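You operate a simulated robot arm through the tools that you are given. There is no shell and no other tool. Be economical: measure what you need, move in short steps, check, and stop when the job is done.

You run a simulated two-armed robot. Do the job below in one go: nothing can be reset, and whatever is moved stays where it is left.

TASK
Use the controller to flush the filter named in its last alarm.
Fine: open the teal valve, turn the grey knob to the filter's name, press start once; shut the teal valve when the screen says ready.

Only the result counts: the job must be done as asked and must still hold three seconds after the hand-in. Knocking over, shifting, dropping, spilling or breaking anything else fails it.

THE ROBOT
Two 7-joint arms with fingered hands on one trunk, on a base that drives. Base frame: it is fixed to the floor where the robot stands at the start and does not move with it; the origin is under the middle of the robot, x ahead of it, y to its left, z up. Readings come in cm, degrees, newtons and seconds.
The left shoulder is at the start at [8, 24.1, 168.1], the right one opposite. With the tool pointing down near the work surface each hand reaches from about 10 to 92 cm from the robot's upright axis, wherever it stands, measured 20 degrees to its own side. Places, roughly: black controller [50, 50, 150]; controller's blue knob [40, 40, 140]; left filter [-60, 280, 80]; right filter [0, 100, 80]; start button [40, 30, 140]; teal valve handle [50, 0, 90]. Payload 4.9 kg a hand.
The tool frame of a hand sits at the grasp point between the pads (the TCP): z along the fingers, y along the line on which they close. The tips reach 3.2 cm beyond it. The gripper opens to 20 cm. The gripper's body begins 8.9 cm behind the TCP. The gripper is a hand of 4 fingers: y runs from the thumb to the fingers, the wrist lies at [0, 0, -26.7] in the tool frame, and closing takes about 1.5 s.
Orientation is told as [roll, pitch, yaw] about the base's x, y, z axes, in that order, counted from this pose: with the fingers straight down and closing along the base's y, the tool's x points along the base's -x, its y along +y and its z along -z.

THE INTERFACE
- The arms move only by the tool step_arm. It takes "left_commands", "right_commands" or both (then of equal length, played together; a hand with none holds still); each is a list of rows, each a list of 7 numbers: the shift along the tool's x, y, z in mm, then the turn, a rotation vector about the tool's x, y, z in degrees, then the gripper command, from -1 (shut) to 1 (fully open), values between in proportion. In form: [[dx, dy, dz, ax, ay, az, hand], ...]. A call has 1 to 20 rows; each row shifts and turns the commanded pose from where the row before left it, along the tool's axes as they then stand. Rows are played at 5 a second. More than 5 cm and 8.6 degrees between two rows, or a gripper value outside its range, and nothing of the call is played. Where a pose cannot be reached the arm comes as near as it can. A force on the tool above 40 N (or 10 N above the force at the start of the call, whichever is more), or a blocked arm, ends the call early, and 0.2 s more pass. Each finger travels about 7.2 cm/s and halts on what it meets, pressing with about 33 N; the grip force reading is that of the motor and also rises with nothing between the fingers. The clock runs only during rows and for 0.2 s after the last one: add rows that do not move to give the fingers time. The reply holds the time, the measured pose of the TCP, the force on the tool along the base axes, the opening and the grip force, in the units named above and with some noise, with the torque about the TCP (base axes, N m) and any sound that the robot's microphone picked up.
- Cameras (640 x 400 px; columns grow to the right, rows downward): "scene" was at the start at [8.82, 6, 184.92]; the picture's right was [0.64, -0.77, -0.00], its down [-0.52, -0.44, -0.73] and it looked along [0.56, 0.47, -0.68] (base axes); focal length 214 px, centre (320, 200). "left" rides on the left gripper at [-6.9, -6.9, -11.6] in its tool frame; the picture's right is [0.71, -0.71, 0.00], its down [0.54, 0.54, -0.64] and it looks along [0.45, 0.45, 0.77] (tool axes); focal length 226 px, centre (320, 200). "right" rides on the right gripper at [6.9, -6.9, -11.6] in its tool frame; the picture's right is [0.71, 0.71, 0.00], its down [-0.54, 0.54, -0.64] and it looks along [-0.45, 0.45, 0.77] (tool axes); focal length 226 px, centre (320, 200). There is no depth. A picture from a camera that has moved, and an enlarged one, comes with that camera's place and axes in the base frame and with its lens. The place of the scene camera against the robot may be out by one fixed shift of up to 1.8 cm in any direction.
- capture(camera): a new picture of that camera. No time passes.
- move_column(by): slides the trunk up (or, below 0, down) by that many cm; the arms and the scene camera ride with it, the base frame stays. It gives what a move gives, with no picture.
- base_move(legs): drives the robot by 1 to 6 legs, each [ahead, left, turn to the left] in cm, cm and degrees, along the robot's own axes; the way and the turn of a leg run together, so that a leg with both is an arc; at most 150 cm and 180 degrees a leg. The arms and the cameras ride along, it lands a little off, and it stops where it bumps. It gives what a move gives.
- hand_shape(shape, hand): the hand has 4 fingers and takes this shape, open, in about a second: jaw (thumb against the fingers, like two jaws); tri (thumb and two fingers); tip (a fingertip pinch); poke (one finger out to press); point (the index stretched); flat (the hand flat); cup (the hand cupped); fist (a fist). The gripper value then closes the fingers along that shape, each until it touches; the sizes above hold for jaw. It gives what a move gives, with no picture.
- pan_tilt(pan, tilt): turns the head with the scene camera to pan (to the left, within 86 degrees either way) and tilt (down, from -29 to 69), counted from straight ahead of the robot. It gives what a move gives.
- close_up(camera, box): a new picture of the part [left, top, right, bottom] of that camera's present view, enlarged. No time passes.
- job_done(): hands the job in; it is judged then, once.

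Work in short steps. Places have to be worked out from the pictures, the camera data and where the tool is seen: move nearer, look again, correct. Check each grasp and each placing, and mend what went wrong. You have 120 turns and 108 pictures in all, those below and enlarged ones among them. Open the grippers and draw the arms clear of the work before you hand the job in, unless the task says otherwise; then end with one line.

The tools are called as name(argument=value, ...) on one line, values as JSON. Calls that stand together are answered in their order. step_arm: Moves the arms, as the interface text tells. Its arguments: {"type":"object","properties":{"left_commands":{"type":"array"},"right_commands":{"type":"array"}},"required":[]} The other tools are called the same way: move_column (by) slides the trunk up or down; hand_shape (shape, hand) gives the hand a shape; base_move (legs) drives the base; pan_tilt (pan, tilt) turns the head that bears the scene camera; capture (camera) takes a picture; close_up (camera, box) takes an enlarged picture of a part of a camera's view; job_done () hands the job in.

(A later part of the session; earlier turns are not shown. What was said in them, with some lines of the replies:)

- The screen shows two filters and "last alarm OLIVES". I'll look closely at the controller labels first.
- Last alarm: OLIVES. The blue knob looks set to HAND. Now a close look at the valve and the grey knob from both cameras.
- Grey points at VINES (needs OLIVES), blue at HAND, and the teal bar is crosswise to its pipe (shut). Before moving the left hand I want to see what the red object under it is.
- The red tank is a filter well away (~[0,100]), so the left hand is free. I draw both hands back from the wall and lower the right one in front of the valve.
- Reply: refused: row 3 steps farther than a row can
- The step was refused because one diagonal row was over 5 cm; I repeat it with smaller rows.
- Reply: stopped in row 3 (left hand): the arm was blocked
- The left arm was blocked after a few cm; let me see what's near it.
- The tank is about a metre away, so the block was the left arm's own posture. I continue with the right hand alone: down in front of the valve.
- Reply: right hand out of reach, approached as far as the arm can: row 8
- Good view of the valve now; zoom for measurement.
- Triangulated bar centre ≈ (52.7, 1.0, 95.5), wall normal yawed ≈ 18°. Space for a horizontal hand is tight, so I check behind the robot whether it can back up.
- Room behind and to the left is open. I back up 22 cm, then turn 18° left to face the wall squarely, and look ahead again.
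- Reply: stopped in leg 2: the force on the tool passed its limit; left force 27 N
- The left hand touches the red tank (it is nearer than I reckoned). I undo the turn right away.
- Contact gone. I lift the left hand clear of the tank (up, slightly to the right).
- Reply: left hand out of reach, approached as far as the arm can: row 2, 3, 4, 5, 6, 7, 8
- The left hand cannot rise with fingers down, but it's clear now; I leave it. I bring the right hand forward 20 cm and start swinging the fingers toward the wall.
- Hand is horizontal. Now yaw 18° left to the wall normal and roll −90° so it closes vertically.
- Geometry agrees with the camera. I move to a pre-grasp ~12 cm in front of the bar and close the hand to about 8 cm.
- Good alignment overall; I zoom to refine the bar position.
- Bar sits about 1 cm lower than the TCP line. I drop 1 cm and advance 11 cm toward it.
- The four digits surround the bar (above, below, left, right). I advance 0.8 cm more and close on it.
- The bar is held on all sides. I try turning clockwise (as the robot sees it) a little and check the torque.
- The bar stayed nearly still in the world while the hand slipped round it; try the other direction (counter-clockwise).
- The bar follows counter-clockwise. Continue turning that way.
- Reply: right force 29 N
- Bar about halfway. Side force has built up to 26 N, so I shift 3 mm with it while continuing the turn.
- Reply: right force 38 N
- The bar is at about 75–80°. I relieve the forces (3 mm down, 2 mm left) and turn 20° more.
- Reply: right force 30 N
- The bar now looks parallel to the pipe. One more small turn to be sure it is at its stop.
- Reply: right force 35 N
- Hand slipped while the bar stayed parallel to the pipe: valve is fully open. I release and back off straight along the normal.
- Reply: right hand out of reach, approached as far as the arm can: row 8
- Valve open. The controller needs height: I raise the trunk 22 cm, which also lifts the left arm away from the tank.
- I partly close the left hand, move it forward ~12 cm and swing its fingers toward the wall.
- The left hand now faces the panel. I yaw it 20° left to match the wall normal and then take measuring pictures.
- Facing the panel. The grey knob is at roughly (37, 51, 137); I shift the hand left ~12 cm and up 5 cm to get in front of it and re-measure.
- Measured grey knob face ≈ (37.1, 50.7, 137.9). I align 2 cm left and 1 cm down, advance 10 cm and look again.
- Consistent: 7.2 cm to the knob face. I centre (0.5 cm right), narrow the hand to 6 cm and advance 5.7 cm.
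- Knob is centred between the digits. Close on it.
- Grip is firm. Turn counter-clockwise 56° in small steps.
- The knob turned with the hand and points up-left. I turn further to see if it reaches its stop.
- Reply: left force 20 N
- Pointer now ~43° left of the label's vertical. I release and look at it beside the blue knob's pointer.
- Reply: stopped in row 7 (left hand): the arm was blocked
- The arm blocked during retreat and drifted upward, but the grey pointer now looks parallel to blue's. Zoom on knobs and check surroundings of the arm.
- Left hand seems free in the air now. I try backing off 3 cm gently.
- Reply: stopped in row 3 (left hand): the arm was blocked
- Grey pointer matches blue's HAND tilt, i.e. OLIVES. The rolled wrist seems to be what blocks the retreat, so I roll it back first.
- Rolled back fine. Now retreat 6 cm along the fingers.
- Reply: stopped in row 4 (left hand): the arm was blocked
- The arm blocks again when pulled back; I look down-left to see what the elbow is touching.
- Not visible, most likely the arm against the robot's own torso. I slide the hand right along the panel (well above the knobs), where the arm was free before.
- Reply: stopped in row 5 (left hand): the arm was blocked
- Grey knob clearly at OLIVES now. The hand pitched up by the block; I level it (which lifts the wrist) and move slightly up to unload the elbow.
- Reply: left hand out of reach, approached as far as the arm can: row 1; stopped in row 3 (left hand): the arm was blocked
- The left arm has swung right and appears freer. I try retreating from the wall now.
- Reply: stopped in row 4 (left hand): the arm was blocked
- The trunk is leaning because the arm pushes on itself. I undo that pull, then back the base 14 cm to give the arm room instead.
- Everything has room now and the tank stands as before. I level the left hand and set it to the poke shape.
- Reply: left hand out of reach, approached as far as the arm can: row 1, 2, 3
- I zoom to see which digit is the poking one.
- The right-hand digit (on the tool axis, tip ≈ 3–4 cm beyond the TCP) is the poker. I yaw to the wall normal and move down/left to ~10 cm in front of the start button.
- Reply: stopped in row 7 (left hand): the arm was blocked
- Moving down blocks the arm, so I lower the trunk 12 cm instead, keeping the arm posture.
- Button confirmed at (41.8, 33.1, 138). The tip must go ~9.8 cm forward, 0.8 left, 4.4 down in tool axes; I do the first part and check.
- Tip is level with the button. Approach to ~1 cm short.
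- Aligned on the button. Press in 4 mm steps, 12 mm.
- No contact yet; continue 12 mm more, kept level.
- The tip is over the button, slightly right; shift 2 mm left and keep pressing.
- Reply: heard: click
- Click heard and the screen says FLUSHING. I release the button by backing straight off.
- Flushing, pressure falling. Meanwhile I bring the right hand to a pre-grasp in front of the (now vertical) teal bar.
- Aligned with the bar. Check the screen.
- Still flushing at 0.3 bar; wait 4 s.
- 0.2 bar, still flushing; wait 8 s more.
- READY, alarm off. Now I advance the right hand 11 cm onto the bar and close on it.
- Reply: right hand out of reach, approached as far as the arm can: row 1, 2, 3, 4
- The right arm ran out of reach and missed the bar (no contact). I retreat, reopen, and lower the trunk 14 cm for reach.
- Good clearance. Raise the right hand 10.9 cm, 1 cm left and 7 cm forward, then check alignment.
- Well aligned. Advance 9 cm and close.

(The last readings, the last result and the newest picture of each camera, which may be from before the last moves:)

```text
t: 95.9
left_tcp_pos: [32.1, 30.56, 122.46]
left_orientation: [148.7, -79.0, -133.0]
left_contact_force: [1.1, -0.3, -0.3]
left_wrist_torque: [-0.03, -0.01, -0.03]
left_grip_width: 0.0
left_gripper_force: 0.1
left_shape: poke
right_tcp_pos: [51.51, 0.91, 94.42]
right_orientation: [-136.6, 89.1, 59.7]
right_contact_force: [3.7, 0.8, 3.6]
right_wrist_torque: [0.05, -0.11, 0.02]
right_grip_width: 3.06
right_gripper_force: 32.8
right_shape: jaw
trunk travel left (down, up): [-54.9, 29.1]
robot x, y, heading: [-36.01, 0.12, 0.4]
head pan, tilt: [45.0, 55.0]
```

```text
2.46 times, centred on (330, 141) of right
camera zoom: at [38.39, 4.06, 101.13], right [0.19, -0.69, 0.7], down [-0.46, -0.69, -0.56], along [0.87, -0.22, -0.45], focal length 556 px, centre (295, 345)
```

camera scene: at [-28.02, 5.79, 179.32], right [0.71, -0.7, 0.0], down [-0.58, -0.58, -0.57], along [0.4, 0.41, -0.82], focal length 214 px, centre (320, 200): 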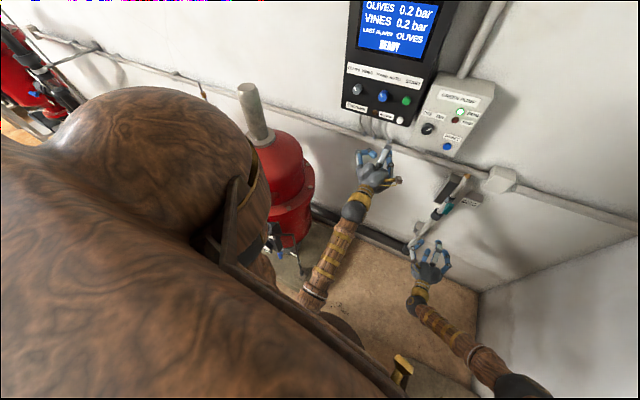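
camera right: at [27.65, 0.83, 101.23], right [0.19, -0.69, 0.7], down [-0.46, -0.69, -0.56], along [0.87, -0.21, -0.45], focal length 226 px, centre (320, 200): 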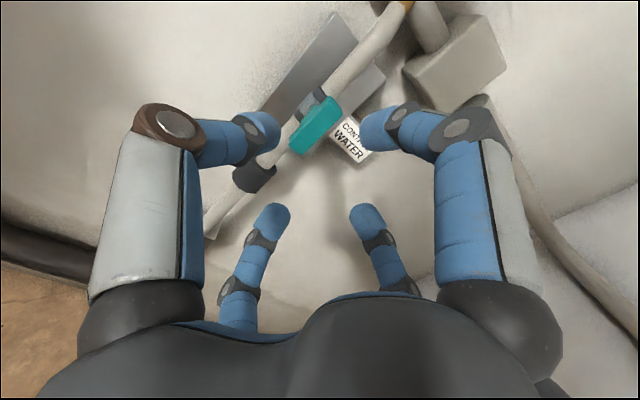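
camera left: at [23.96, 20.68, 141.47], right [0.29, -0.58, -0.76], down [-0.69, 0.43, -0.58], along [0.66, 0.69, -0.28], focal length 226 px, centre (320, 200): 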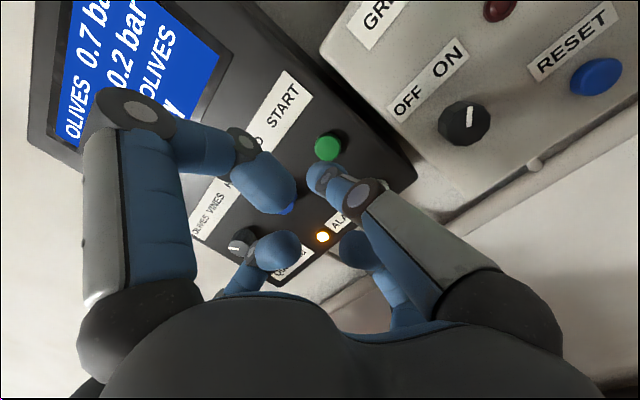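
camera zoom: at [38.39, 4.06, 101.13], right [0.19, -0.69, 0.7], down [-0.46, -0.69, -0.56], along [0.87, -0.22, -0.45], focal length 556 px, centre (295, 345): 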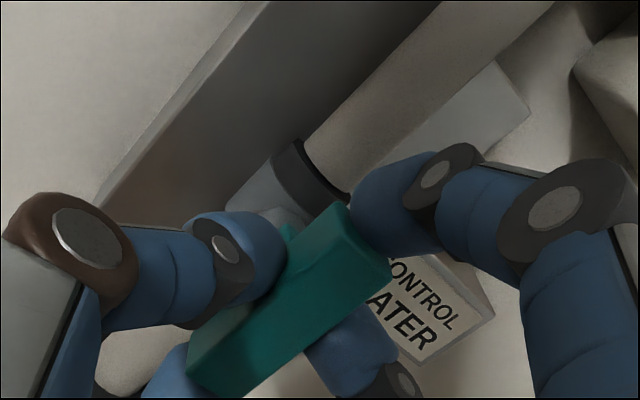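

Bar gripped. Turn clockwise 48° first.

step_arm(right_commands=[[0, 0, 0, 0, 0, 8, -1], [0, 0, 0, 0, 0, 8, -1], [0, 0, 0, 0, 0, 8, -1], [0, 0, 0, 0, 0, 8, -1], [0, 0, 0, 0, 0, 8, -1], [0, 0, 0, 0, 0, 8, -1], [0, 0, 0, 0, 0, 0, -1]])

close_up(camera="right", box=[200, 60, 460, 222])

```text
t: 97.5
left_tcp_pos: [32.3, 30.47, 122.39]
left_orientation: [148.1, -79.0, -132.6]
left_contact_force: [-0.2, 0.6, 0.8]
left_wrist_torque: [0.0, 0.01, -0.03]
left_grip_width: 0.0
left_gripper_force: 0.0
left_shape: poke
right_tcp_pos: [51.43, 0.62, 94.14]
right_orientation: [-90.7, 41.1, 105.8]
right_contact_force: [12.0, -6.3, -5.2]
right_wrist_torque: [-0.13, 0.28, -0.12]
right_grip_width: 2.99
right_gripper_force: 32.6
right_shape: jaw
trunk travel left (down, up): [-54.9, 29.1]
robot x, y, heading: [-35.47, -0.2, 0.1]
head pan, tilt: [45.0, 55.0]
```

```text
2.46 times, centred on (330, 141) of right
camera zoom: at [40.52, -3.3, 103.72], right [0.28, -0.96, -0.07], down [-0.62, -0.13, -0.77], along [0.73, 0.26, -0.63], focal length 556 px, centre (295, 345)
```

zoom: 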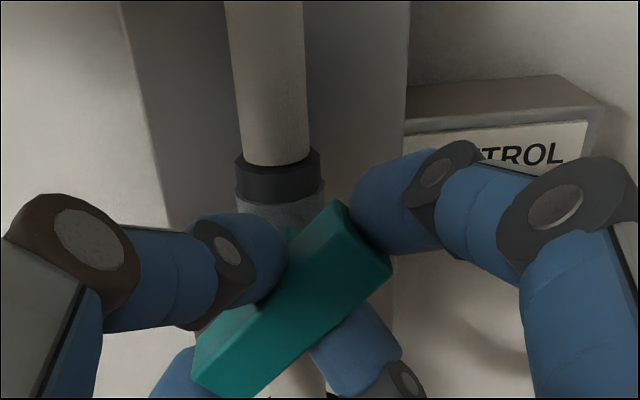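

The bar follows cleanly with small forces. Turn another 48°.

step_arm(right_commands=[[0, 0, 0, 0, 0, 8, -1], [0, 0, 0, 0, 0, 8, -1], [0, 0, 0, 0, 0, 8, -1], [0, 0, 0, 0, 0, 8, -1], [0, 0, 0, 0, 0, 8, -1], [0, 0, 0, 0, 0, 8, -1], [0, 0, 0, 0, 0, 0, -1]])

close_up(camera="right", box=[200, 60, 460, 222])

```text
t: 99.1
left_tcp_pos: [32.42, 30.45, 122.35]
left_orientation: [147.8, -79.1, -132.3]
left_contact_force: [-0.9, 0.5, -0.9]
left_wrist_torque: [0.02, 0.0, 0.0]
left_grip_width: 0.01
left_gripper_force: 0.1
left_shape: poke
right_tcp_pos: [51.54, 0.8, 93.96]
right_orientation: [-90.4, -7.0, 106.3]
right_contact_force: [8.1, -8.7, -20.5]
right_wrist_torque: [-0.23, 0.56, -0.46]
right_grip_width: 2.95
right_gripper_force: 32.6
right_shape: jaw
trunk travel left (down, up): [-54.9, 29.1]
robot x, y, heading: [-35.42, -0.09, 0.4]
head pan, tilt: [45.0, 55.0]
```

```text
2.46 times, centred on (330, 141) of right
camera zoom: at [42.53, -9.93, 99.87], right [0.18, -0.59, -0.79], down [-0.78, 0.4, -0.48], along [0.6, 0.7, -0.39], focal length 556 px, centre (295, 345)
```

zoom: 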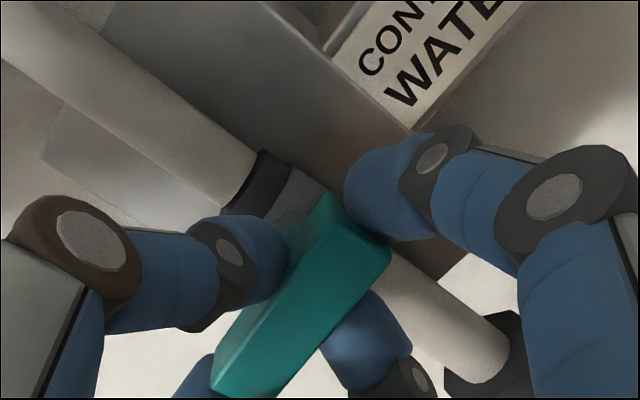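

A few degrees short of horizontal yet; turn 18° more with 2 mm relief along the force (down).

step_arm(right_commands=[[0, 2, 0, 0, 0, 6, -1], [0, 0, 0, 0, 0, 6, -1], [0, 0, 0, 0, 0, 6, -1], [0, 0, 0, 0, 0, 0, -1]])

close_up(camera="right", box=[200, 60, 460, 222])

```text
t: 100.1
left_tcp_pos: [32.44, 30.63, 122.37]
left_orientation: [148.2, -79.1, -132.4]
left_contact_force: [0.6, 0.4, 0.1]
left_wrist_torque: [0.03, 0.03, -0.01]
left_grip_width: 0.0
left_gripper_force: 0.1
left_shape: poke
right_tcp_pos: [51.5, 0.85, 94.05]
right_orientation: [-90.7, -24.9, 106.6]
right_contact_force: [11.2, -2.4, -10.5]
right_wrist_torque: [-0.43, 0.27, -0.75]
right_grip_width: 2.89
right_gripper_force: 32.9
right_shape: jaw
trunk travel left (down, up): [-54.9, 29.1]
robot x, y, heading: [-35.37, 0.01, 0.2]
head pan, tilt: [45.0, 55.0]
```

```text
2.46 times, centred on (330, 141) of right
camera zoom: at [42.96, -11.19, 97.21], right [0.11, -0.33, -0.94], down [-0.82, 0.51, -0.27], along [0.57, 0.79, -0.21], focal length 556 px, centre (295, 345)
```

zoom: 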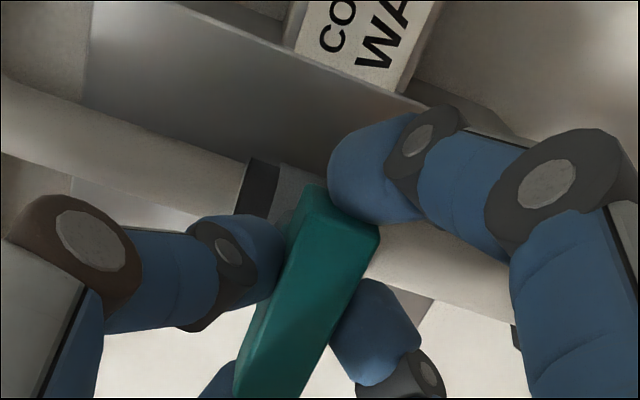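

The bar is crosswise to the pipe and the hand is starting to slip round it (stop reached). One more small turn to seat it, then release and back off.

step_arm(right_commands=[[0, 0, 0, 0, 0, 6, -1], [0, 0, 0, 0, 0, 6, -1], [0, 0, 0, 0, 0, 0, -1], [0, 0, 0, 0, 0, 0, -0.6], [0, 0, 0, 0, 0, 0, -0.2], [0, 0, 0, 0, 0, 0, -0.1], [0, 0, 0, 0, 0, 0, -0.1], [0, 0, -30, 0, 0, 0, -0.1], [0, 0, -40, 0, 0, 0, -0.1], [0, 0, -40, 0, 0, 0, -0.1], [0, 0, -30, 0, 0, 0, -0.1]])

close_up(camera="right", box=[200, 60, 460, 222])

close_up(camera="scene", box=[340, 0, 500, 240])

```text
t: 102.5
left_tcp_pos: [32.06, 30.52, 122.37]
left_orientation: [148.7, -78.9, -133.0]
left_contact_force: [-0.7, 0.3, -0.3]
left_wrist_torque: [0.02, 0.03, 0.0]
left_grip_width: 0.0
left_gripper_force: 0.1
left_shape: poke
right_tcp_pos: [37.75, -3.15, 94.28]
right_orientation: [-90.8, -36.7, 107.0]
right_contact_force: [-0.3, -0.2, 0.1]
right_wrist_torque: [0.01, 0.01, 0.02]
right_grip_width: 8.95
right_gripper_force: 0.0
right_shape: jaw
trunk travel left (down, up): [-54.9, 29.1]
robot x, y, heading: [-35.51, -0.18, 0.5]
head pan, tilt: [45.0, 55.0]
```

```text
2.46 times, centred on (330, 141) of right
camera zoom: at [29.36, -15.68, 95.44], right [0.05, -0.13, -0.99], down [-0.83, 0.55, -0.12], along [0.56, 0.83, -0.08], focal length 556 px, centre (295, 345)
```

zoom: 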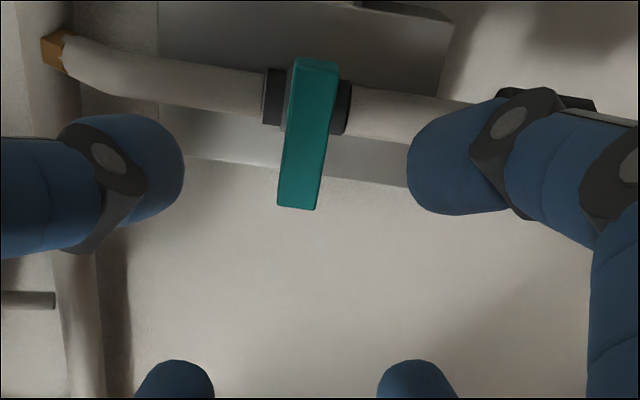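

```text
1.67 times, centred on (420, 120) of scene
camera zoom: at [-28.11, 5.69, 179.32], right [0.71, -0.7, 0.0], down [-0.58, -0.58, -0.57], along [0.4, 0.41, -0.82], focal length 358 px, centre (153, 333)
```

zoom: 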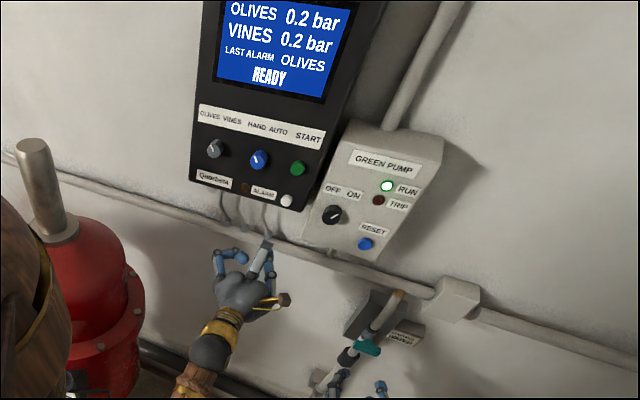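

Valve is shut crosswise, screen READY, alarm off, grey at OLIVES, blue untouched. I open both hands and back the base away 12 cm.

base_move(legs=[[-12, 0, 0]])

hand_shape(hand="left", shape="jaw")

step_arm(left_commands=[[0, 0, 0, 0, 0, 0, 1], [0, 0, 0, 0, 0, 0, 1], [0, 0, 0, 0, 0, 0, 1], [0, 0, 0, 0, 0, 0, 1], [0, 0, 0, 0, 0, 0, 1]], right_commands=[[0, 0, 0, 0, 0, 0, 1], [0, 0, 0, 0, 0, 0, 1], [0, 0, 0, 0, 0, 0, 1], [0, 0, 0, 0, 0, 0, 1], [0, 0, 0, 0, 0, 0, 1]])

capture(camera="scene")

```text
t: 103.7
left_tcp_pos: [20.23, 30.37, 122.42]
left_orientation: [148.2, -79.0, -132.9]
left_contact_force: [0.5, 0.2, 0.3]
left_wrist_torque: [0.02, -0.01, -0.01]
left_grip_width: 0.0
left_gripper_force: 0.0
left_shape: poke
right_tcp_pos: [25.94, -3.21, 94.12]
right_orientation: [-90.7, -36.8, 106.7]
right_contact_force: [1.9, -0.9, -0.5]
right_wrist_torque: [-0.01, 0.0, 0.0]
right_grip_width: 8.97
right_gripper_force: 0.1
right_shape: jaw
trunk travel left (down, up): [-54.9, 29.1]
robot x, y, heading: [-47.56, -0.14, 0.3]
head pan, tilt: [45.0, 55.0]
```

```text
t: 104.6
left_tcp_pos: [20.05, 30.51, 122.43]
left_orientation: [148.6, -78.9, -133.1]
left_contact_force: [-0.3, -0.3, 0.6]
left_wrist_torque: [0.01, 0.0, 0.01]
left_grip_width: 19.98
left_gripper_force: 0.2
left_shape: jaw
right_tcp_pos: [25.81, -3.18, 94.23]
right_orientation: [-90.9, -36.7, 106.9]
right_contact_force: [0.9, 0.0, -0.6]
right_wrist_torque: [0.06, 0.01, 0.0]
right_grip_width: 8.98
right_gripper_force: 0.0
right_shape: jaw
trunk travel left (down, up): [-54.9, 29.1]
robot x, y, heading: [-47.66, 0.1, 0.4]
head pan, tilt: [45.0, 55.0]
```

```text
t: 105.8
left_tcp_pos: [20.1, 30.53, 122.48]
left_orientation: [148.6, -78.9, -132.9]
left_contact_force: [-0.3, 0.6, 0.1]
left_wrist_torque: [0.01, -0.02, 0.02]
left_grip_width: 20.0
left_gripper_force: 0.1
left_shape: jaw
right_tcp_pos: [25.85, -3.23, 94.28]
right_orientation: [-90.8, -36.6, 106.8]
right_contact_force: [-0.5, -0.1, 0.2]
right_wrist_torque: [-0.01, 0.03, -0.03]
right_grip_width: 19.95
right_gripper_force: 0.1
right_shape: jaw
trunk travel left (down, up): [-54.9, 29.1]
robot x, y, heading: [-47.49, -0.25, 0.4]
head pan, tilt: [45.0, 55.0]
```

```text
5 pictures are left
camera scene: at [-40.03, 5.73, 179.31], right [0.71, -0.7, 0.0], down [-0.58, -0.58, -0.57], along [0.4, 0.41, -0.82], focal length 214 px, centre (320, 200)
```

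scene: 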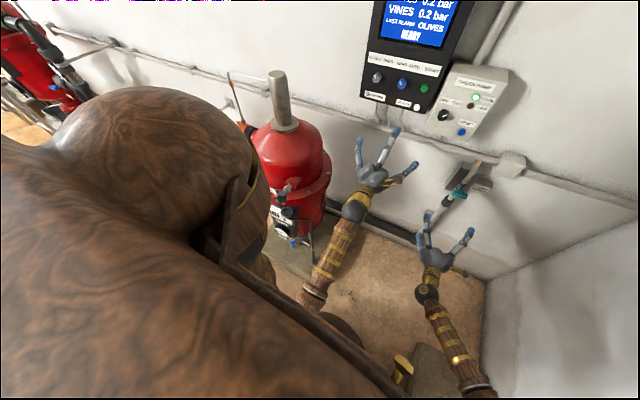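

The arms are clear and the hands are open; the tank is upright, the screen says READY and the valve is shut. I hand the job in.

job_done()

```text
The job is handed in.
```

I flushed the OLIVES filter, the one named in the controller's last alarm. The screen read READY with OLIVES down from 0.7 to 0.2 bar and the alarm light off, and I then shut the teal valve. While I was repositioning, the left hand pressed against the red filter tank with about 26 N; I backed off at once, and the tank still looks upright and in place.
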